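You operate a simulated robot arm through the tools that you are given. There is no shell and no other tool.

The job below is to be done with a simulated robot arm. You get a single attempt, and the scene is never put back.

TASK
The strip has tripped on No. 2: pull that plug, reset, get the warmer going.
Fine: No. 2 and No. 3 off first; stand the scorched cooker plug in the strip cup; push RESET once; No. 3 on and see the warmer lamp; leave No. 1 and No. 2 off.

Only the result counts: the job must be done as asked and must still hold three seconds after the hand-in. Knocking over, shifting, dropping, spilling or breaking anything else fails it.

THE ROBOT
A 7-joint arm with a two-finger parallel gripper, fixed in place. Base frame: the origin is at the foot of the arm, x ahead of it, y to its left, z up; the work surface is at about z = 90. Units: cm, degrees, N and s.
Its first joint turns from -166.0 to 166.0 degrees. Payload 3.43 kg.
The TCP is the grasp point between the finger pads, 3 cm short of the fingertips. In the tool frame z runs along the fingers and y along their closing line. The gripper opens to 9.4 cm. The fingers are 2.8 cm wide and 1 cm thick; the gripper's body (5 by 9.6 cm) begins 5.5 cm behind the TCP.
Orientation is that of the tool frame in the base frame, as [roll, pitch, yaw] about the fixed x, y, z axes, in that order (R = Rz(yaw) Ry(pitch) Rx(roll)). With the fingers straight down and closing along the base's y, the tool's x points along the base's -x, its y along +y and its z along -z.

THE INTERFACE
- The arm moves only by the tool step_arm. Its argument "series" is a list that holds one entry, the list of rows, each a list of 7 numbers: the finger opening in cm, from 0 to 9.4, then the shift along the base's x, y, z in units of 200 mm (1.0 is 200 mm), then the turn, a rotation vector about the base's x, y, z in units of 90 degrees (1.0 is 90 degrees). In form: [[[hand, tx, ty, tz, wx, wy, wz], ...]]. A call has 1 to 20 rows; each row is the pose to reach, as a shift and turn from the pose commanded when the call began. A call with a number of a shift or a turn outside -1 to 1 is refused whole. A row lasts 0.2 s, in which the tool goes at most 5 cm and 8.6 degrees; a call with a longer step from one row to the next is refused whole, and so is a gripper value outside its range. A pose out of reach is approached as far as the arm can. The call stops where the force on the tool passes 50 N (or 10 N more than at its start, if that is more) or the arm is blocked; 0.2 s more then pass. The fingers move at their own pace (about 4.5 cm/s each) and stop on an object; they squeeze with about 21 N. The grip force told is the motor's: it shows also when the fingers shut on nothing. Time passes only in rows, and 0.2 s behind the last, so rows that repeat a pose let the fingers close. The reply holds the time, the measured pose of the TCP, the force on the tool along the base axes, the opening and the grip force, in the units named above and with some noise, with the torque about the TCP (base axes, N m) and any sound that the robot's microphone picked up.
- Cameras (640 x 400 px; columns grow to the right, rows downward): "scene" is fixed at [21.96, 64.97, 168.78]; the picture's right is [-0.30, -0.95, 0.00], its down [-0.74, 0.23, -0.63] and it looks along [0.60, -0.19, -0.77] (base axes); focal length 359 px, centre (320, 200). "wrist" rides on the gripper at [7.6, 1.4, -10.2] in the tool frame; the picture's right is [-0.18, 0.98, 0.00], its down [-0.75, -0.14, -0.64] and it looks along [-0.63, -0.12, 0.77] (tool axes); focal length 243 px, centre (320, 200). There is no depth. A picture from a camera that has moved, and an enlarged one, comes with that camera's place and axes in the base frame and with its lens.
- grab_frame(camera): a new picture of that camera. It takes no simulated time.
- raise_lower(by): slides the trunk up (or, below 0, down) by that many cm; the arm rides with it, the base frame stays. It gives what a move gives, with no picture.
- enlarge(camera, box): a new picture of the part [left, top, right, bottom] of that camera's present view, enlarged. It takes no simulated time.
- finish_job(): hands the job in; it is judged then, once.

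Nothing tells you positions but the pictures and the camera data. Unless the task says otherwise, let go and move clear before handing in.

The tools are called after ">>>" as name(argument=value, ...) on one line, values as JSON. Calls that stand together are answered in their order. step_arm: Moves the arm, as the interface text tells. Its arguments: {"type":"object","properties":{"series":{"type":"array","items":{"type":"array","items":{"type":"array","items":{"type":"number"}}}}},"required":["series"]} The other tools are called the same way: raise_lower (by) slides the trunk up or down; grab_frame (camera) takes a picture; enlarge (camera, box) takes an enlarged picture of a part of a camera's view; finish_job () hands the job in.

At the start:

```text
clock: 0.0
ee_pos: [66.61, 20.04, 126.24]
ee_rot: [-180.0, 0.0, 179.9]
wrist_force: [-0.5, 0.6, -0.1]
wrist_torque: [-0.04, -0.01, 0.03]
width: 9.41
finger_force: 0.0
trunk travel left (down, up): [-42.5, 6.5]
```

scene: 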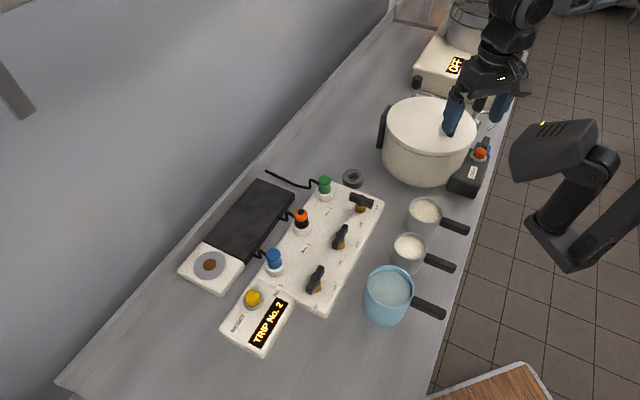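
wrist: 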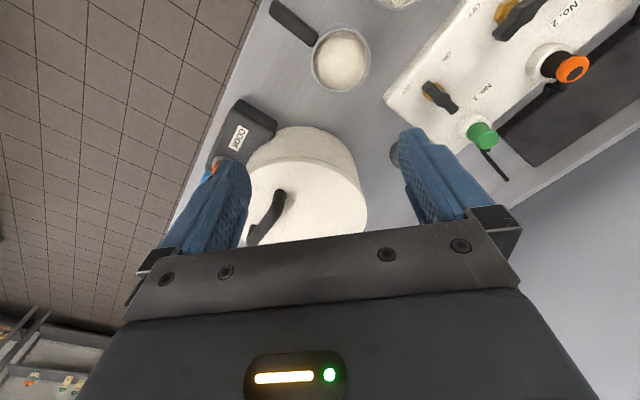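

I see a power strip with three plugs (green, orange/black, blue), three rotary or lever switches, a display reading "TRIP No. 2" and a yellow reset button. I'll take enlarged pictures first.

>>> enlarge(camera="scene", box=[200, 150, 400, 275])

>>> enlarge(camera="scene", box=[160, 230, 360, 355])

>>> enlarge(camera="scene", box=[380, 0, 540, 100])

>>> enlarge(camera="wrist", box=[360, 0, 640, 175])

>>> enlarge(camera="scene", box=[360, 80, 520, 180])

```text
3.20 times, centred on (300, 212) of scene
camera zoom: at [21.96, 64.97, 168.78], right [-0.3, -0.95, 0.0], down [-0.74, 0.23, -0.63], along [0.6, -0.19, -0.77], focal length 1149 px, centre (384, 160)
```

zoom: 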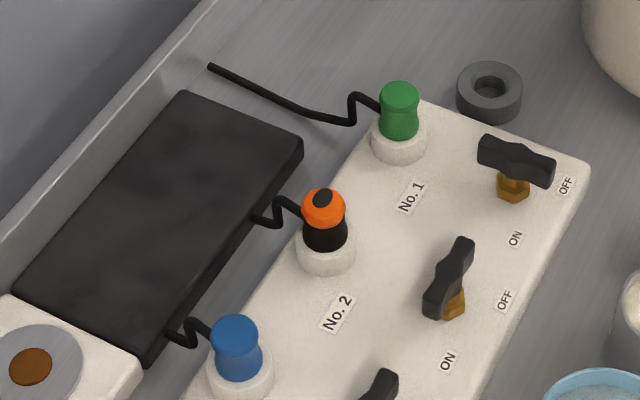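

```text
3.20 times, centred on (260, 292) of scene
camera zoom: at [21.96, 64.97, 168.78], right [-0.3, -0.95, 0.0], down [-0.74, 0.23, -0.63], along [0.6, -0.19, -0.77], focal length 1149 px, centre (512, -96)
```

zoom: 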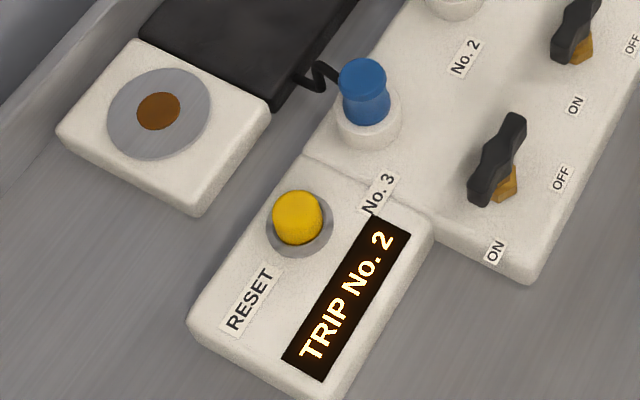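

```text
4.00 times, centred on (460, 50) of scene
camera zoom: at [21.96, 64.97, 168.78], right [-0.3, -0.95, 0.0], down [-0.74, 0.23, -0.63], along [0.6, -0.19, -0.77], focal length 1436 px, centre (-240, 800)
```

zoom: 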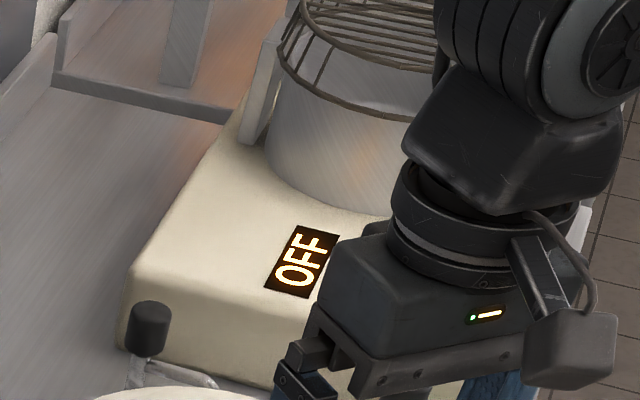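

```text
2.29 times, centred on (500, 88) of wrist
camera zoom: at [59.02, 21.49, 136.55], right [0.18, 0.98, 0.0], down [0.75, -0.14, 0.64], along [0.63, -0.12, -0.77], focal length 555 px, centre (-91, 457)
```

zoom: 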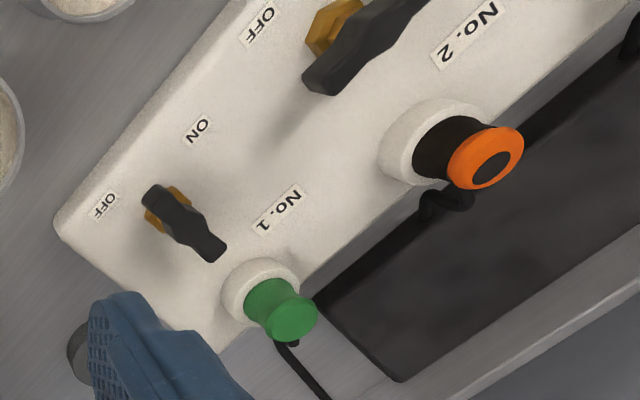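

```text
4.00 times, centred on (440, 130) of scene
camera zoom: at [21.96, 64.97, 168.78], right [-0.3, -0.95, 0.0], down [-0.74, 0.23, -0.63], along [0.6, -0.19, -0.77], focal length 1436 px, centre (-160, 480)
```

zoom: 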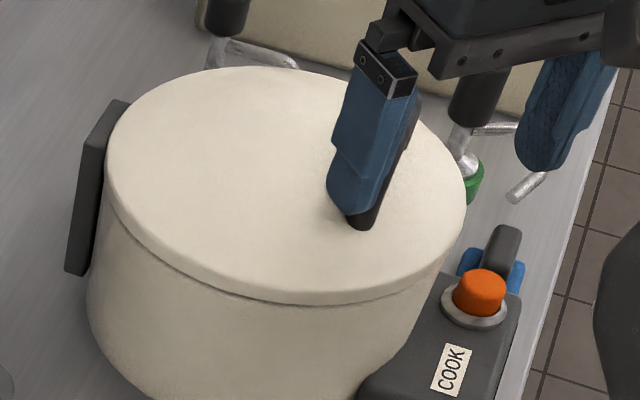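

The strip lies diagonally across the counter, with the No. 2 plug at about (73, 54, 100) and the No. 1 plug at about (81, 45, 100). Before touching anything I'll move the wrist camera, up high, to look at the knobs, their labels, the cup and the warmer.

>>> step_arm(series=[[[9.4, -0.09, 0.12, 0.012, 0, 0, 0.055], [9.4, -0.18, 0.25, 0.025, 0, 0, 0.11], [9.4, -0.27, 0.37, 0.037, 0, 0, 0.165], [9.4, -0.36, 0.5, 0.05, 0, 0, 0.22], [9.4, -0.45, 0.62, 0.062, 0, 0, 0.275], [9.4, -0.54, 0.75, 0.075, 0, 0, 0.33], [9.4, -0.63, 0.87, 0.087, 0, 0, 0.385], [9.4, -0.73, 1.0, 0.1, 0, 0, 0.444]]])

>>> grab_frame(camera="wrist")

>>> grab_frame(camera="scene")

```text
clock: 1.8
ee_pos: [52.02, 39.9, 128.23]
ee_rot: [179.9, 0.2, -140.1]
wrist_force: [0.7, -0.4, -1.2]
wrist_torque: [0.03, 0.01, 0.0]
width: 9.38
finger_force: 0.0
trunk travel left (down, up): [-42.5, 6.5]
```

```text
taken
camera wrist: at [45.36, 36.19, 138.55], right [-0.49, 0.87, 0.0], down [0.67, 0.37, 0.64], along [0.56, 0.31, -0.77], focal length 243 px, centre (320, 200)
```

wrist: 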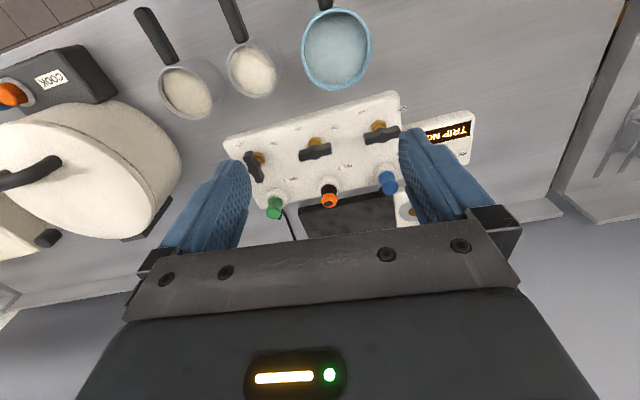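

```text
taken
```

scene: 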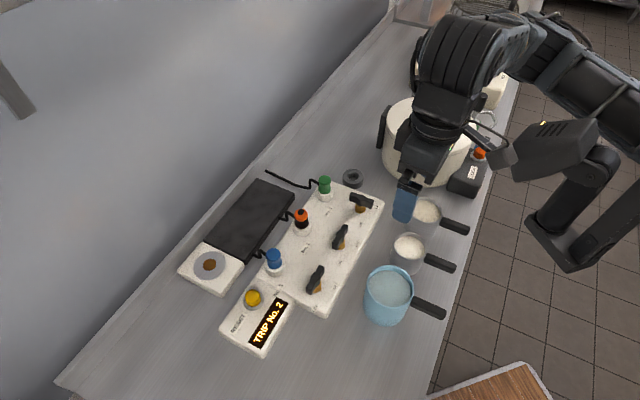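

>>> enlarge(camera="wrist", box=[210, 80, 430, 230])

>>> enlarge(camera="wrist", box=[0, 0, 220, 270])

>>> enlarge(camera="scene", box=[270, 160, 400, 240])

>>> enlarge(camera="scene", box=[170, 180, 300, 300])

```text
2.67 times, centred on (320, 155) of wrist
camera zoom: at [45.36, 36.19, 138.55], right [-0.49, 0.87, 0.0], down [0.67, 0.37, 0.64], along [0.56, 0.31, -0.77], focal length 647 px, centre (320, 320)
```

zoom: 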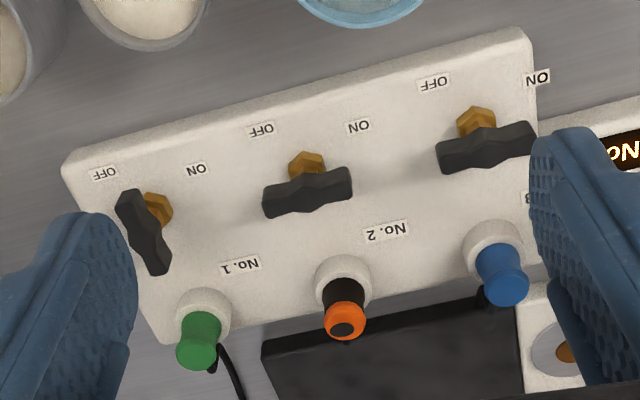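

```text
1.48 times, centred on (110, 135) of wrist
camera zoom: at [45.36, 36.19, 138.55], right [-0.49, 0.87, 0.0], down [0.67, 0.37, 0.64], along [0.56, 0.31, -0.77], focal length 359 px, centre (631, 296)
```

zoom: 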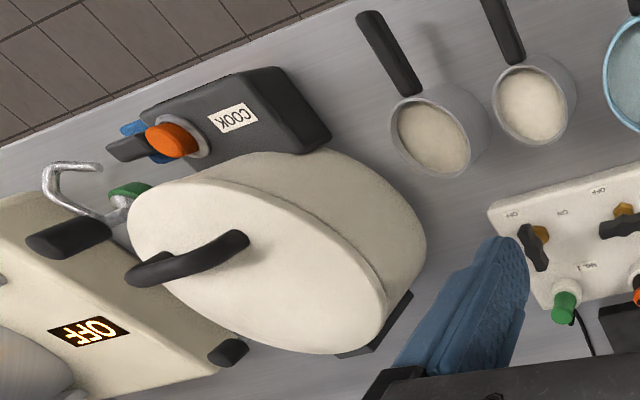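

```text
4.92 times, centred on (335, 200) of scene
camera zoom: at [21.96, 64.97, 168.78], right [-0.3, -0.95, 0.0], down [-0.74, 0.23, -0.63], along [0.6, -0.19, -0.77], focal length 1768 px, centre (246, 200)
```

zoom: 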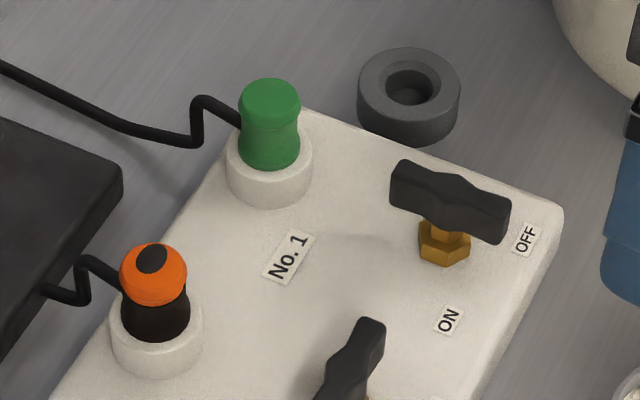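

```text
3.33 times, centred on (235, 240) of scene
camera zoom: at [21.96, 64.97, 168.78], right [-0.3, -0.95, 0.0], down [-0.74, 0.23, -0.63], along [0.6, -0.19, -0.77], focal length 1197 px, centre (603, 67)
```

zoom: 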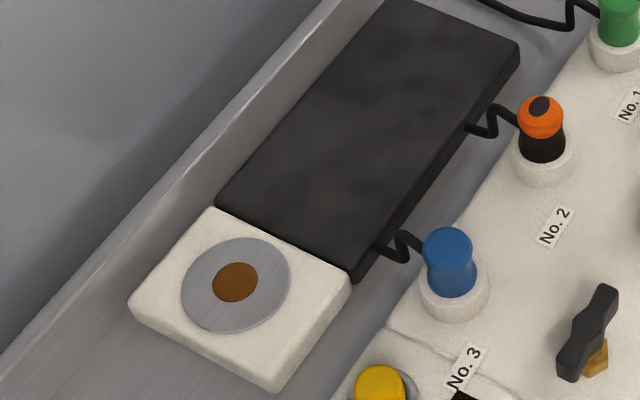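

The knobs are T-bars on vertical stems: No. 1 sits across the strip (OFF), and No. 2 and No. 3 sit along it (ON). I put knob 2 near (65.2, 46.3) and knob 3 near (56.3, 55.1), with bars at about z = 97.6. I'll move above knob 2 with the fingers closing across its bar and check how it lines up.

>>> step_arm(series=[[[9.4, 0.055, 0.027, -0.06, 0, 0, -0.079], [9.4, 0.11, 0.053, -0.12, 0, 0, -0.157], [9.4, 0.165, 0.08, -0.18, 0, 0, -0.236], [9.4, 0.22, 0.107, -0.24, 0, 0, -0.314], [9.4, 0.275, 0.133, -0.3, 0, 0, -0.393], [9.4, 0.33, 0.16, -0.36, 0, 0, -0.472], [9.4, 0.385, 0.187, -0.42, 0, 0, -0.55], [9.4, 0.44, 0.213, -0.48, 0, 0, -0.629], [9.4, 0.495, 0.24, -0.54, 0, 0, -0.708], [9.4, 0.55, 0.267, -0.6, 0, 0, -0.786], [9.4, 0.605, 0.293, -0.66, 0, 0, -0.865], [9.4, 0.66, 0.32, -0.72, 0, 0, -0.944]]])

>>> grab_frame(camera="wrist")

>>> grab_frame(camera="scene")

```text
clock: 4.4
ee_pos: [65.27, 46.42, 113.89]
ee_rot: [180.0, 0.0, 134.9]
wrist_force: [0.3, -0.2, 0.3]
wrist_torque: [0.03, 0.0, 0.04]
width: 9.39
finger_force: 0.1
trunk travel left (down, up): [-42.5, 6.5]
```

```text
taken
camera wrist: at [60.9, 52.89, 124.18], right [0.83, 0.56, 0.0], down [0.43, -0.63, 0.64], along [0.36, -0.53, -0.77], focal length 243 px, centre (320, 200)
```

wrist: 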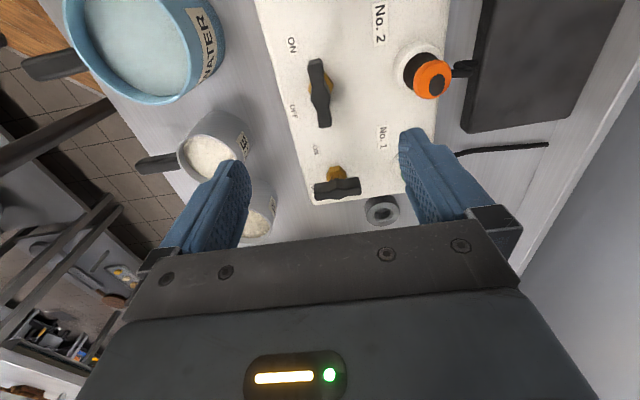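

```text
taken
```

scene: 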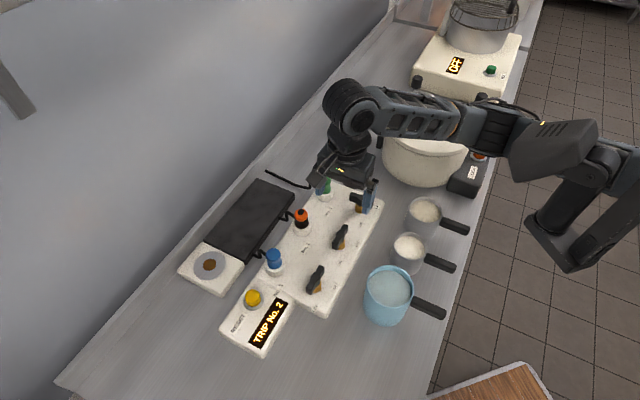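

Knob 2's bar lies directly under the TCP, as computed. I'll enlarge to read the bar angle and the labels, and to look at the cup.

>>> enlarge(camera="wrist", box=[250, 0, 450, 125])

>>> enlarge(camera="wrist", box=[250, 110, 450, 235])

>>> enlarge(camera="scene", box=[400, 0, 540, 110])

```text
3.20 times, centred on (350, 62) of wrist
camera zoom: at [60.9, 52.89, 124.18], right [0.83, 0.56, 0.0], down [0.43, -0.63, 0.64], along [0.36, -0.53, -0.77], focal length 776 px, centre (224, 640)
```

zoom: 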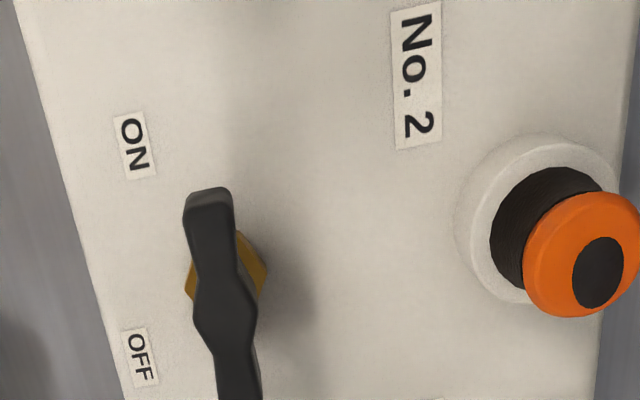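

```text
3.20 times, centred on (350, 172) of wrist
camera zoom: at [60.9, 52.89, 124.18], right [0.83, 0.56, 0.0], down [0.43, -0.63, 0.64], along [0.36, -0.53, -0.77], focal length 776 px, centre (224, 288)
```

zoom: 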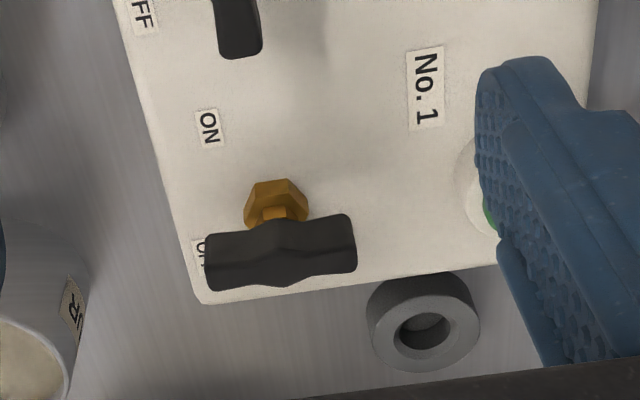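

```text
3.64 times, centred on (470, 55) of scene
camera zoom: at [21.96, 64.97, 168.78], right [-0.3, -0.95, 0.0], down [-0.74, 0.23, -0.63], along [0.6, -0.19, -0.77], focal length 1306 px, centre (-226, 727)
```

zoom: 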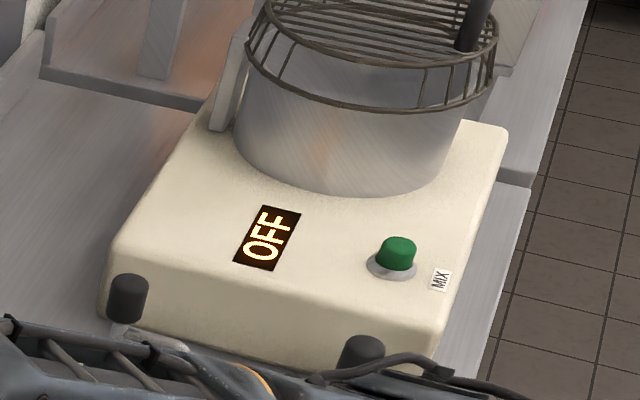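

Bar 2 is at about 134° (ON) and bar 1 at about 44° (OFF), so the knobs turn a quarter turn. ON to OFF should be counter-clockwise from above. I'll open to 5 cm and go down over bar 2 without closing yet.

>>> step_arm(series=[[[5, 0, 0, -0.15, 0, 0, 0], [5, 0, 0, -0.3, 0, 0, 0], [5, 0, 0, -0.45, 0, 0, 0], [5, 0, 0, -0.58, 0, 0, 0], [5, 0, 0, -0.68, 0, 0, 0], [5, 0, 0, -0.75, 0, 0, 0], [5, 0, 0, -0.75, 0, 0, 0]]])

>>> grab_frame(camera="wrist")

>>> enlarge(camera="scene", box=[260, 140, 440, 270])

```text
clock: 6.0
ee_pos: [65.18, 46.46, 98.81]
ee_rot: [-179.9, 0.0, 134.9]
wrist_force: [-0.7, 1.2, -0.4]
wrist_torque: [0.01, 0.0, -0.02]
width: 5.0
finger_force: 0.1
trunk travel left (down, up): [-42.5, 6.5]
```

```text
taken
camera wrist: at [60.8, 52.83, 109.15], right [0.83, 0.56, 0.0], down [0.43, -0.63, 0.64], along [0.36, -0.53, -0.77], focal length 243 px, centre (320, 200)
```

wrist: 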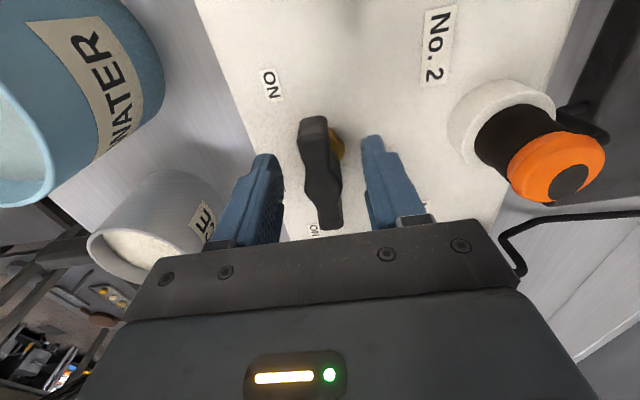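

```text
3.08 times, centred on (350, 205) of scene
camera zoom: at [21.96, 64.97, 168.78], right [-0.3, -0.95, 0.0], down [-0.74, 0.23, -0.63], along [0.6, -0.19, -0.77], focal length 1105 px, centre (228, 185)
```

zoom: 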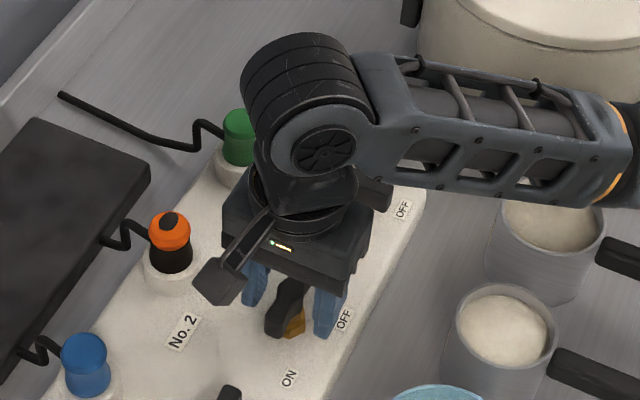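

The bar stands centred between the fingers. I'll close on it now.

>>> step_arm(series=[[[0, 0, 0, 0, 0, 0, 0], [0, 0, 0, 0, 0, 0, 0], [0, 0, 0, 0, 0, 0, 0], [0, 0, 0, 0, 0, 0, 0]]])

>>> grab_frame(camera="wrist")

```text
clock: 7.0
ee_pos: [65.29, 46.48, 98.81]
ee_rot: [179.9, 0.1, 135.0]
wrist_force: [13.7, 18.4, -4.2]
wrist_torque: [0.62, -0.41, -0.02]
width: 2.74
finger_force: 45.0
trunk travel left (down, up): [-42.5, 6.5]
```

```text
taken
camera wrist: at [60.89, 52.91, 109.17], right [0.83, 0.56, 0.0], down [0.43, -0.63, 0.64], along [0.36, -0.53, -0.77], focal length 243 px, centre (320, 200)
```

wrist: 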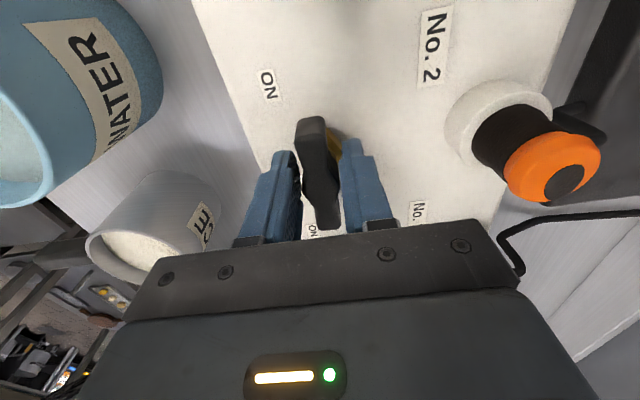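

The fingers have closed on something 2.7 cm wide, with a sideways load of about 23 N toward the back. I'll nudge the hand that way a little to centre it.

>>> step_arm(series=[[[0, 0.006, 0.006, 0, 0, 0, 0], [0, 0.01, 0.01, 0, 0, 0, 0], [0, 0.01, 0.01, 0, 0, 0, 0]]])

>>> enlarge(camera="wrist", box=[220, 60, 440, 250])

>>> enlarge(camera="scene", box=[300, 190, 400, 260])

```text
clock: 7.8
ee_pos: [65.29, 46.56, 98.83]
ee_rot: [-179.9, 0.0, 135.1]
wrist_force: [-9.1, -9.3, 5.2]
wrist_torque: [-0.52, 0.49, -0.08]
width: 2.76
finger_force: 45.1
trunk travel left (down, up): [-42.5, 6.5]
```

```text
2.11 times, centred on (330, 155) of wrist
camera zoom: at [60.91, 52.96, 109.15], right [0.82, 0.57, 0.0], down [0.43, -0.63, 0.64], along [0.36, -0.53, -0.77], focal length 511 px, centre (299, 295)
```

zoom: 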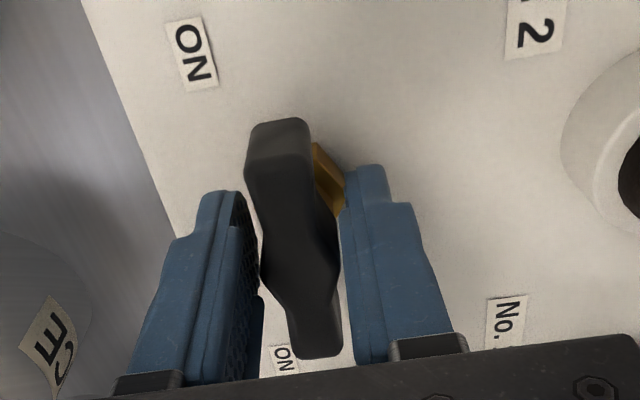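

```text
5.71 times, centred on (350, 225) of scene
camera zoom: at [21.96, 64.97, 168.78], right [-0.3, -0.95, 0.0], down [-0.74, 0.23, -0.63], along [0.6, -0.19, -0.77], focal length 2052 px, centre (149, 57)
```

zoom: 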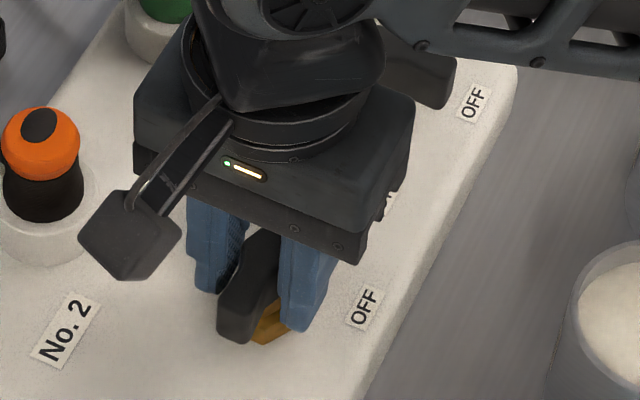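

The fingertips may also be touching the brass hex under the bar. I'll open slightly, rise 0.9 cm and close again so that only the bar is held.

>>> step_arm(series=[[[4.2, -0.003, -0.003, 0, 0, 0, 0], [4.2, -0.003, -0.003, 0, 0, 0, 0], [4.2, -0.003, -0.003, 0.03, 0, 0, 0], [4.2, -0.003, -0.003, 0.045, 0, 0, 0], [0, -0.003, -0.003, 0.045, 0, 0, 0], [0, -0.003, -0.003, 0.045, 0, 0, 0], [0, -0.003, -0.003, 0.045, 0, 0, 0], [0, -0.003, -0.003, 0.045, 0, 0, 0]]])

>>> enlarge(camera="wrist", box=[220, 60, 440, 250])

```text
clock: 9.6
ee_pos: [65.39, 46.38, 99.77]
ee_rot: [-179.8, 0.1, 135.0]
wrist_force: [-10.6, -12.6, 1.0]
wrist_torque: [-0.31, -0.09, -0.01]
width: 1.6
finger_force: 45.0
trunk travel left (down, up): [-42.5, 6.5]
```

```text
2.11 times, centred on (330, 155) of wrist
camera zoom: at [60.91, 52.94, 110.06], right [0.83, 0.56, 0.0], down [0.43, -0.63, 0.64], along [0.36, -0.53, -0.77], focal length 511 px, centre (299, 295)
```

zoom: 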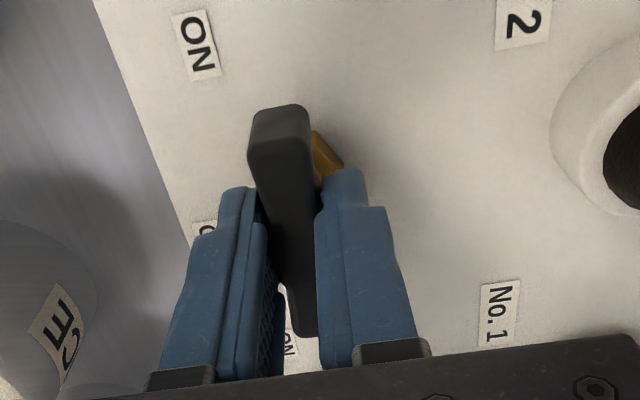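

Now the fingers hold the 1.6 cm bar itself. I'll centre it and try a small counter-clockwise turn, watching the torque.

>>> step_arm(series=[[[0, -0.004, -0.004, 0, 0, 0, 0], [0, -0.004, -0.004, 0, 0, 0, 0.04], [0, -0.004, -0.004, 0, 0, 0, 0.08], [0, -0.004, -0.004, 0, 0, 0, 0.12], [0, -0.004, -0.004, 0, 0, 0, 0.12]]])

>>> enlarge(camera="wrist", box=[220, 60, 440, 250])

>>> enlarge(camera="scene", box=[300, 190, 400, 260])

```text
clock: 10.8
ee_pos: [65.23, 46.54, 99.74]
ee_rot: [179.9, 0.1, 145.8]
wrist_force: [-8.5, -2.6, -0.2]
wrist_torque: [0.13, 0.4, -1.69]
width: 2.05
finger_force: 45.0
trunk travel left (down, up): [-42.5, 6.5]
```

```text
2.11 times, centred on (330, 155) of wrist
camera zoom: at [59.75, 52.0, 110.07], right [0.7, 0.71, 0.0], down [0.54, -0.54, 0.64], along [0.46, -0.45, -0.77], focal length 511 px, centre (299, 295)
```

zoom: 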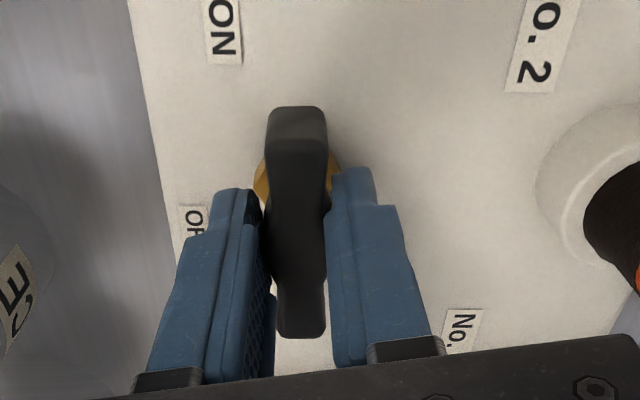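

```text
5.71 times, centred on (350, 225) of scene
camera zoom: at [21.96, 64.97, 168.78], right [-0.3, -0.95, 0.0], down [-0.74, 0.23, -0.63], along [0.6, -0.19, -0.77], focal length 2052 px, centre (149, 57)
```

zoom: 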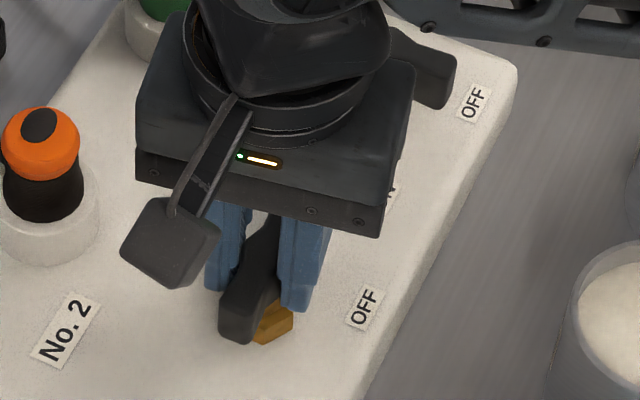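

The bar didn't follow; the fingers spread and the torque reached -1.7 N m, so this direction looks blocked. I'll go back and try a small clockwise turn.

>>> step_arm(series=[[[0, 0, 0, 0, 0, 0, -0.06], [0, 0, 0, 0, 0, 0, -0.12], [0, 0, 0, 0, 0, 0, -0.16], [0, 0, 0, 0, 0, 0, -0.2], [0, 0, 0, 0, 0, 0, -0.24], [0, 0, 0, 0, 0, 0, -0.24]]])

>>> enlarge(camera="wrist", box=[220, 60, 440, 250])

>>> enlarge(camera="scene", box=[300, 190, 400, 260])

```text
clock: 12.2
ee_pos: [65.35, 46.4, 99.77]
ee_rot: [180.0, 0.2, 124.1]
wrist_force: [3.7, -7.6, -0.3]
wrist_torque: [-1.17, -0.64, 0.0]
width: 1.62
finger_force: 45.0
trunk travel left (down, up): [-42.5, 6.5]
```

```text
2.11 times, centred on (330, 155) of wrist
camera zoom: at [62.25, 53.6, 110.06], right [0.92, 0.4, 0.0], down [0.3, -0.7, 0.64], along [0.26, -0.59, -0.77], focal length 511 px, centre (299, 295)
```

zoom: 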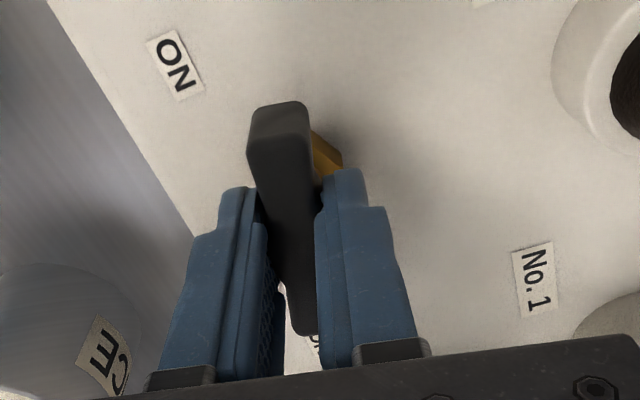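

```text
5.71 times, centred on (350, 225) of scene
camera zoom: at [21.96, 64.97, 168.78], right [-0.3, -0.95, 0.0], down [-0.74, 0.23, -0.63], along [0.6, -0.19, -0.77], focal length 2052 px, centre (149, 57)
```

zoom: 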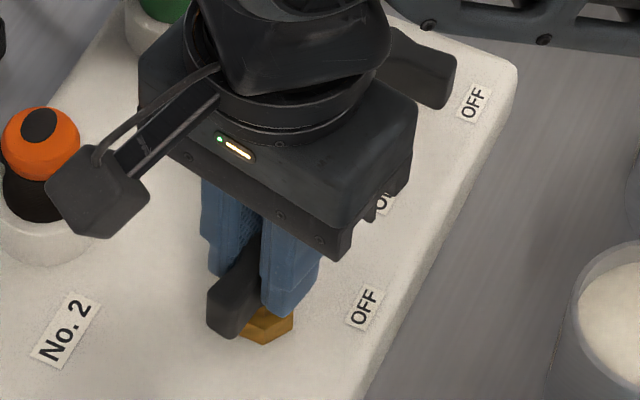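

Clockwise is free and the bar follows, so OFF is reached clockwise. I'll keep turning.

>>> step_arm(series=[[[0, 0, 0, 0, 0, 0, -0.06], [0, 0, 0, 0, 0, 0, -0.12], [0, 0, 0, 0, 0, 0, -0.18], [0, 0, 0, 0, 0, 0, -0.24], [0, 0, 0, 0, 0, 0, -0.3], [0, 0, 0, 0, 0, 0, -0.36], [0, 0, 0, 0, 0, 0, -0.36]]])

>>> grab_frame(camera="scene")

```text
clock: 13.7
ee_pos: [65.37, 46.66, 99.52]
ee_rot: [-179.7, 0.0, 92.7]
wrist_force: [-17.7, -18.5, 19.6]
wrist_torque: [-0.06, -0.63, -0.06]
width: 1.61
finger_force: 45.2
out of reach, approached as far as the arm can: row 6, 7
trunk travel left (down, up): [-42.5, 6.5]
stopped in row 7: the force on the tool passed its limit at 59 N (the readings are from after the stop); the commanded pose is now the measured one
```

```text
taken
```

scene: 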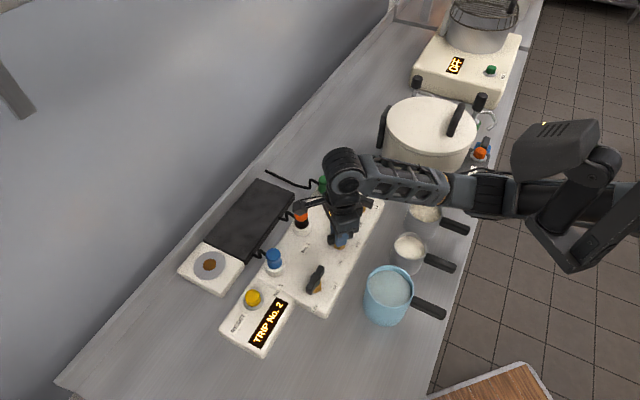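

The wrist hit its limit near yaw 93° with the bar part-way round. I'll let go, rise, turn the hand by half a turn and grip the bar again from the other side.

>>> step_arm(series=[[[4.5, 0, 0, 0, 0, 0, 0], [4.5, 0, 0, 0, 0, 0, 0], [4.5, 0, 0, 0.02, 0, 0, 0], [4.5, 0, 0, 0.15, 0, 0, 0], [4.5, 0, 0, 0.3, 0, 0, 0], [4.5, 0, 0, 0.4, 0, 0, 0.08], [4.5, 0, 0, 0.4, 0, 0, 0.17], [4.5, 0, 0, 0.4, 0, 0, 0.26], [4.5, 0, 0, 0.4, 0, 0, 0.35], [4.5, 0, 0, 0.4, 0, 0, 0.44], [4.5, 0, 0, 0.4, 0, 0, 0.53], [4.5, 0, 0, 0.4, 0, 0, 0.62], [4.5, 0, 0, 0.4, 0, 0, 0.71], [4.5, 0, 0, 0.4, 0, 0, 0.8], [4.5, 0, 0, 0.4, 0, 0, 0.89], [4.5, 0, 0, 0.4, 0, 0, 0.98]]])

>>> grab_frame(camera="scene")

>>> grab_frame(camera="wrist")

```text
clock: 17.1
ee_pos: [65.58, 46.77, 107.2]
ee_rot: [-179.7, 0.0, -179.2]
wrist_force: [0.0, 0.5, 0.6]
wrist_torque: [-0.03, 0.03, 0.0]
width: 4.5
finger_force: 0.0
out of reach, approached as far as the arm can: row 3, 4, 5, 6
trunk travel left (down, up): [-42.5, 6.5]
```

```text
taken
```

scene: 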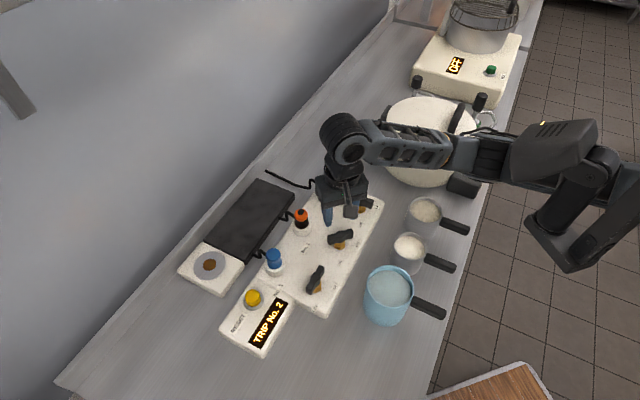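

```text
taken
camera wrist: at [57.95, 48.27, 117.58], right [0.17, 0.99, -0.01], down [0.76, -0.13, 0.64], along [0.63, -0.11, -0.77], focal length 243 px, centre (320, 200)
```

wrist: 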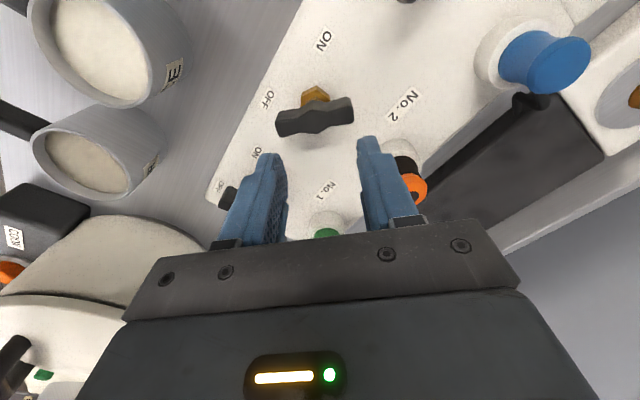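

>>> step_arm(series=[[[4.5, -0.002, -0.002, 0, 0, 0, 0.085], [4.5, -0.004, -0.004, 0, 0, 0, 0.17], [4.5, -0.006, -0.006, 0, 0, 0, 0.255], [4.5, -0.008, -0.008, 0, 0, 0, 0.34], [4.5, -0.01, -0.01, 0, 0, 0, 0.425], [4.5, -0.012, -0.012, 0, 0, 0, 0.51], [4.5, -0.014, -0.014, 0, 0, 0, 0.595], [4.5, -0.014, -0.014, 0, 0, 0, 0.68], [4.5, -0.014, -0.014, 0, 0, 0, 0.765], [4.5, -0.014, -0.014, 0, 0, 0, 0.85], [4.5, -0.014, -0.014, 0, 0, 0, 0.935], [4.5, -0.014, -0.014, 0, 0, 0, 1.0]]])

>>> grab_frame(camera="wrist")

```text
clock: 19.7
ee_pos: [65.19, 46.55, 107.23]
ee_rot: [-179.8, 0.0, -89.0]
wrist_force: [-0.5, -0.2, -0.2]
wrist_torque: [-0.01, 0.0, 0.02]
width: 4.51
finger_force: 0.2
trunk travel left (down, up): [-42.5, 6.5]
```

```text
taken
camera wrist: at [63.92, 38.99, 117.62], right [-0.99, 0.17, -0.01], down [0.13, 0.76, 0.64], along [0.11, 0.63, -0.77], focal length 243 px, centre (320, 200)
```

wrist: 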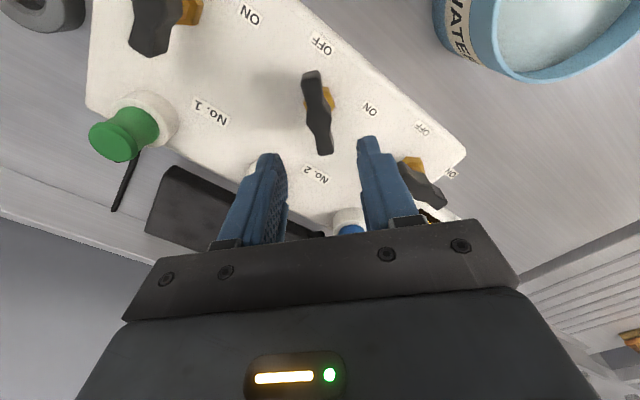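

The bar lines up with the flipped hand. I'll go down, close and carry on clockwise toward the OFF stop.

>>> step_arm(series=[[[4.5, 0, 0, -0.15, 0, 0, 0], [4.5, 0, 0, -0.28, 0, 0, 0], [4.5, 0, 0, -0.35, 0, 0, 0], [4.5, 0, 0, -0.372, 0, 0, 0], [0, 0, 0, -0.372, 0, 0, 0], [0, 0, 0, -0.372, 0, 0, 0], [0, 0, 0, -0.372, 0, 0, 0], [0, 0, 0, -0.372, 0, 0, 0]]])

>>> enlarge(camera="wrist", box=[220, 60, 440, 250])

```text
clock: 21.5
ee_pos: [65.33, 46.57, 99.83]
ee_rot: [-179.7, -0.1, -89.3]
wrist_force: [9.6, 0.7, -2.1]
wrist_torque: [0.07, 0.63, 0.03]
width: 1.58
finger_force: 45.2
trunk travel left (down, up): [-42.5, 6.5]
```

```text
2.11 times, centred on (330, 155) of wrist
camera zoom: at [63.99, 38.97, 110.13], right [-0.98, 0.17, -0.01], down [0.13, 0.76, 0.64], along [0.12, 0.63, -0.77], focal length 511 px, centre (299, 295)
```

zoom: 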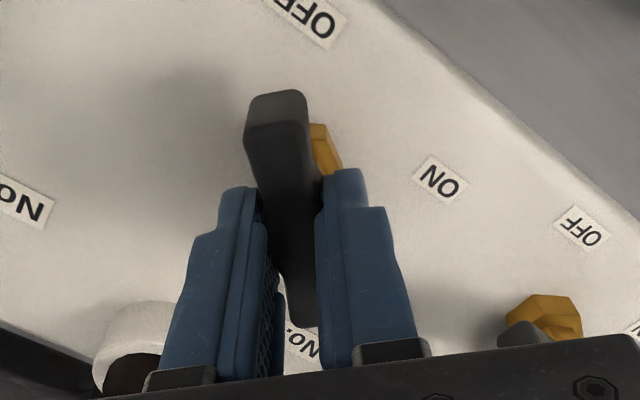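

>>> step_arm(series=[[[0, 0.003, 0, 0, 0, 0, -0.07], [0, 0.003, 0, 0, 0, 0, -0.14], [0, 0.003, 0, 0, 0, 0, -0.21], [0, 0.003, 0, 0, 0, 0, -0.28], [0, 0.003, 0, 0, 0, 0, -0.35], [0, 0.003, 0, 0, 0, 0, -0.42], [0, 0.003, 0, 0, 0, 0, -0.48], [0, 0.003, 0, 0, 0, 0, -0.48]]])

>>> enlarge(camera="scene", box=[230, 170, 410, 360])

```text
clock: 23.3
ee_pos: [65.56, 46.49, 99.83]
ee_rot: [-179.8, -0.1, -132.7]
wrist_force: [20.0, -8.7, -5.5]
wrist_torque: [1.07, -0.47, 0.03]
width: 1.61
finger_force: 45.1
trunk travel left (down, up): [-42.5, 6.5]
```

```text
2.11 times, centred on (320, 265) of scene
camera zoom: at [21.96, 64.97, 168.78], right [-0.3, -0.95, 0.0], down [-0.74, 0.23, -0.63], along [0.6, -0.19, -0.77], focal length 756 px, centre (320, 63)
```

zoom: 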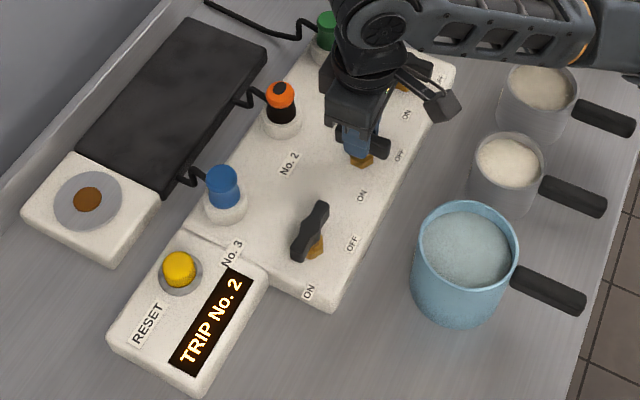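

>>> step_arm(series=[[[0, 0.006, -0.004, 0, 0, 0, -0.02], [0, 0.006, -0.004, 0, 0, 0, -0.04], [0, 0.006, -0.004, 0, 0, 0, -0.06], [0, 0.006, -0.004, 0, 0, 0, -0.06]]])

>>> enlarge(camera="wrist", box=[220, 0, 440, 250])

```text
clock: 24.3
ee_pos: [65.46, 46.4, 99.78]
ee_rot: [-179.7, -0.1, -137.9]
wrist_force: [21.4, -1.4, -6.4]
wrist_torque: [0.41, 0.29, 1.41]
width: 1.66
finger_force: 45.0
trunk travel left (down, up): [-42.5, 6.5]
```

```text
1.60 times, centred on (330, 125) of wrist
camera zoom: at [58.88, 42.53, 110.14], right [-0.52, 0.85, 0.0], down [0.65, 0.4, 0.64], along [0.55, 0.33, -0.77], focal length 388 px, centre (304, 320)
```

zoom: 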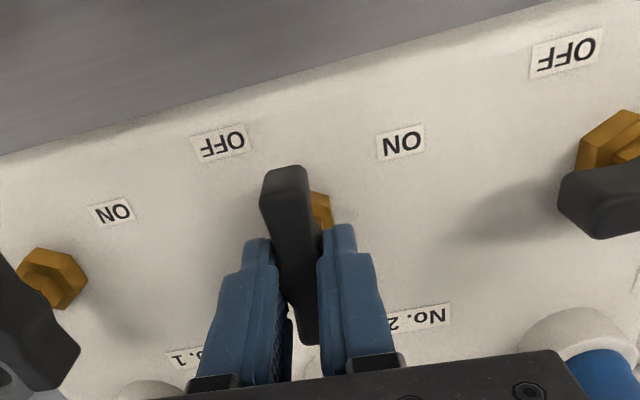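

The turn met a firm stop at about 45°, parallel to knob 1, so No. 2 is OFF. I'll release, rise, and swing round to knob 3 near (56.5, 55.3) with the hand at yaw 315°.

>>> step_arm(series=[[[4.5, 0, 0, 0, 0, 0, 0], [4.5, 0, 0, 0, 0, 0, 0], [4.5, 0, 0, 0.05, 0, 0, 0], [4.5, 0, 0, 0.2, 0, 0, 0], [4.5, 0, 0, 0.38, 0, 0, 0.04], [4.5, -0.04, 0.04, 0.4, 0, 0, 0.13], [4.5, -0.08, 0.08, 0.4, 0, 0, 0.22], [4.5, -0.12, 0.12, 0.4, 0, 0, 0.31], [4.5, -0.16, 0.16, 0.4, 0, 0, 0.4], [4.5, -0.2, 0.2, 0.4, 0, 0, 0.49], [4.5, -0.24, 0.24, 0.4, 0, 0, 0.58], [4.5, -0.28, 0.28, 0.4, 0, 0, 0.67], [4.5, -0.32, 0.32, 0.4, 0, 0, 0.76], [4.5, -0.36, 0.36, 0.4, 0, 0, 0.85], [4.5, -0.4, 0.4, 0.4, 0, 0, 0.93], [4.5, -0.445, 0.445, 0.4, 0, 0, 1.0]]])

>>> grab_frame(camera="wrist")

>>> grab_frame(camera="scene")

```text
clock: 27.7
ee_pos: [56.61, 55.43, 107.81]
ee_rot: [-179.7, -0.1, -47.8]
wrist_force: [0.3, 0.3, -0.5]
wrist_torque: [-0.01, -0.03, -0.02]
width: 4.5
finger_force: 0.1
trunk travel left (down, up): [-42.5, 6.5]
```

```text
taken
camera wrist: at [60.6, 48.8, 118.14], right [-0.85, -0.52, -0.01], down [-0.41, 0.65, 0.64], along [-0.33, 0.55, -0.77], focal length 243 px, centre (320, 200)
```

wrist: 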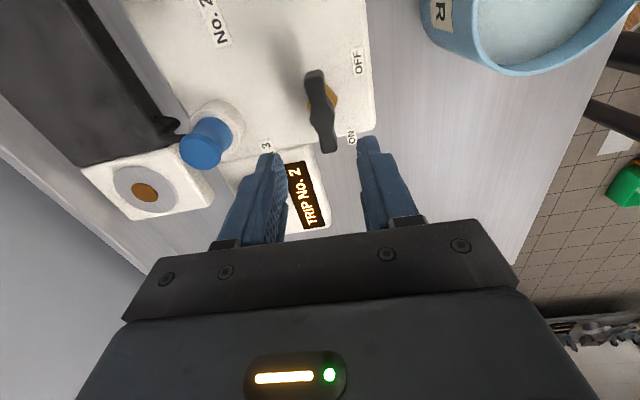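

```text
taken
```

scene: 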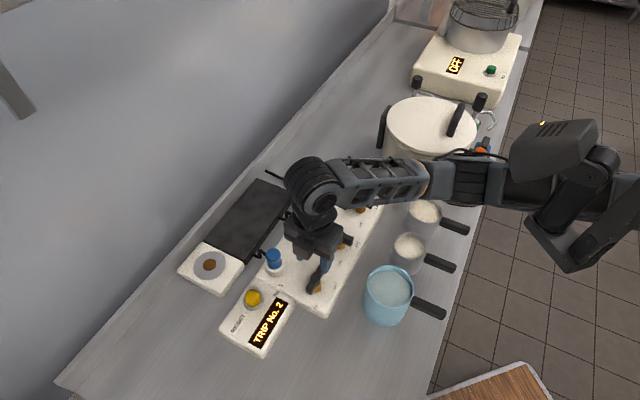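

Knob 3's bar is under the hand. I'll go down, close on it, and turn clockwise to its OFF stop.

>>> step_arm(series=[[[4.5, 0.0, -0.004, -0.15, 0, 0, 0.025], [4.5, 0.0, -0.004, -0.3, 0, 0, 0.025], [4.5, 0.0, -0.004, -0.37, 0, 0, 0.025], [4.5, 0.0, -0.004, -0.4, 0, 0, 0.025], [0, 0.0, -0.004, -0.4, 0, 0, 0.025], [0, 0.0, -0.004, -0.4, 0, 0, 0.025], [0, 0.0, -0.004, -0.4, 0, 0, 0.025], [0, 0.0, -0.004, -0.4, 0, 0, 0.025]]])

>>> enlarge(camera="wrist", box=[220, 60, 440, 250])

```text
clock: 29.5
ee_pos: [56.46, 55.27, 99.82]
ee_rot: [-179.8, -0.2, -45.5]
wrist_force: [-9.9, -12.8, 0.1]
wrist_torque: [-0.76, 0.55, -0.03]
width: 1.58
finger_force: 45.4
trunk travel left (down, up): [-42.5, 6.5]
```

```text
2.11 times, centred on (330, 155) of wrist
camera zoom: at [60.78, 48.85, 110.15], right [-0.83, -0.56, 0.0], down [-0.43, 0.64, 0.64], along [-0.35, 0.53, -0.77], focal length 511 px, centre (299, 295)
```

zoom: 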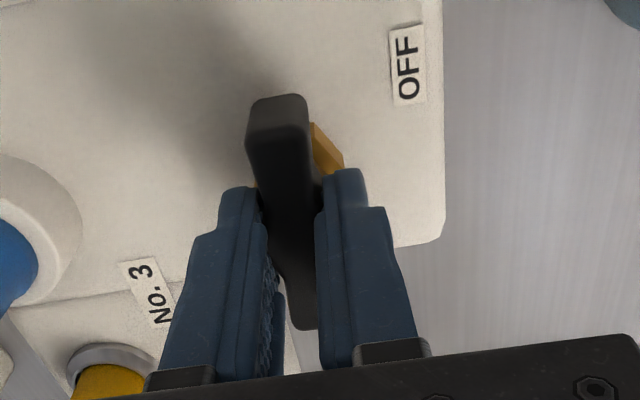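

>>> step_arm(series=[[[0, -0.004, -0.004, 0, 0, 0, -0.08], [0, -0.004, -0.004, 0, 0, 0, -0.16], [0, -0.004, -0.004, 0, 0, 0, -0.24], [0, -0.004, -0.004, 0, 0, 0, -0.32], [0, -0.004, -0.004, 0, 0, 0, -0.4], [0, -0.004, -0.004, 0, 0, 0, -0.48], [0, -0.004, -0.004, 0, 0, 0, -0.56], [0, -0.004, -0.004, 0, 0, 0, -0.64], [0, -0.004, -0.004, 0, 0, 0, -0.72], [0, -0.004, -0.004, 0, 0, 0, -0.8], [0, -0.004, -0.004, 0, 0, 0, -0.88], [0, -0.004, -0.004, 0, 0, 0, -0.95], [0, -0.004, -0.004, 0, 0, 0, -0.98], [0, -0.004, -0.004, 0, 0, 0, -1.0], [0, -0.004, -0.004, 0, 0, 0, -1.0]]])

>>> enlarge(camera="wrist", box=[220, 0, 440, 250])

```text
clock: 32.7
ee_pos: [56.64, 55.22, 99.77]
ee_rot: [-179.7, 0.0, -135.7]
wrist_force: [13.9, 8.2, 0.1]
wrist_torque: [1.13, 0.03, 0.73]
width: 1.57
finger_force: 45.1
trunk travel left (down, up): [-42.5, 6.5]
```

```text
1.60 times, centred on (330, 125) of wrist
camera zoom: at [50.12, 51.04, 110.14], right [-0.55, 0.83, 0.0], down [0.64, 0.43, 0.64], along [0.54, 0.35, -0.77], focal length 388 px, centre (304, 320)
```

zoom: 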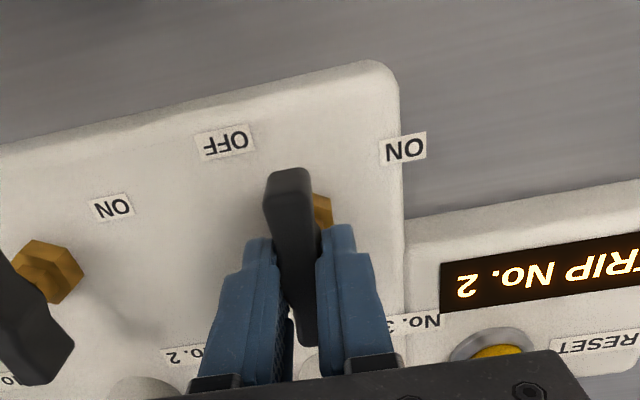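

>>> step_arm(series=[[[0, 0.002, 0.002, 0, 0, 0, -0.015], [0, 0.002, 0.002, 0, 0, 0, -0.03], [0, 0.002, 0.002, 0, 0, 0, -0.03]]])

```text
clock: 33.5
ee_pos: [56.6, 55.2, 99.91]
ee_rot: [-179.7, -0.1, -138.3]
wrist_force: [13.3, -0.5, 5.7]
wrist_torque: [0.08, 0.69, 1.44]
width: 1.67
finger_force: 45.5
trunk travel left (down, up): [-42.5, 6.5]
```

Knob 3 is also firmly against its OFF stop. I'll release, rise, and move above the orange No. 2 plug with the fingers closing along the strip.

>>> step_arm(series=[[[4.5, 0, 0, 0, 0, 0, 0], [4.5, 0, 0, 0, 0, 0, 0], [4.5, 0, 0, 0.05, 0, 0, 0], [4.5, 0, 0, 0.25, 0, 0, 0.01], [5, 0, 0, 0.45, 0, 0, 0.02], [6, 0.1, 0, 0.6, 0, 0, 0.036], [6, 0.3, -0.02, 0.7, 0, 0, 0.036], [6, 0.5, -0.05, 0.75, 0, 0, 0.036], [6, 0.65, -0.065, 0.75, 0, 0, 0.036], [6, 0.8, -0.075, 0.75, 0, 0, 0.036], [6, 0.8, -0.075, 0.75, 0, 0, 0.036]]])

>>> grab_frame(camera="wrist")

>>> grab_frame(camera="scene")

```text
clock: 35.9
ee_pos: [72.65, 53.72, 114.86]
ee_rot: [-179.6, 0.0, -135.1]
wrist_force: [0.7, -0.1, 0.2]
wrist_torque: [0.02, -0.01, 0.02]
width: 6.01
finger_force: 0.1
trunk travel left (down, up): [-42.5, 6.5]
```

```text
taken
camera wrist: at [66.23, 49.58, 125.13], right [-0.56, 0.83, -0.01], down [0.63, 0.44, 0.64], along [0.53, 0.36, -0.77], focal length 243 px, centre (320, 200)
```

wrist: 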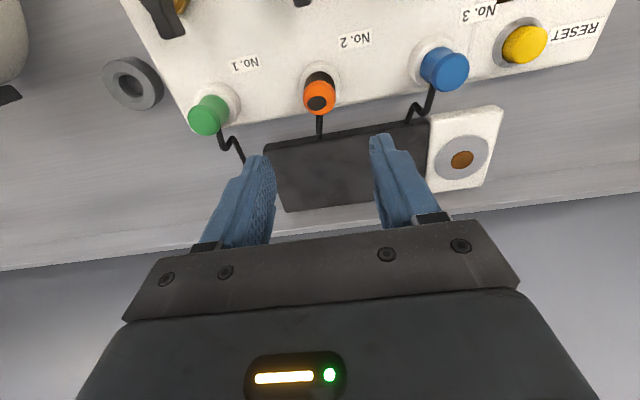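

```text
taken
```

scene: 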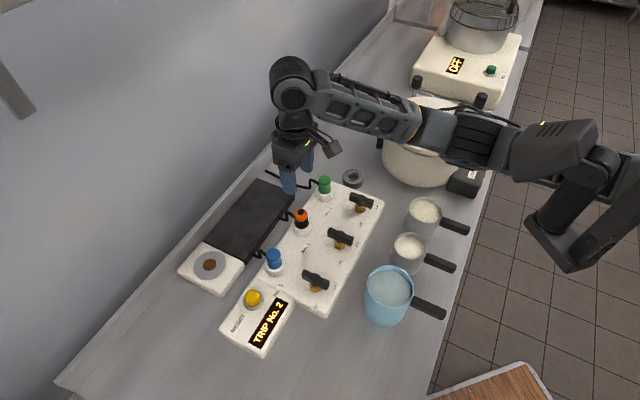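

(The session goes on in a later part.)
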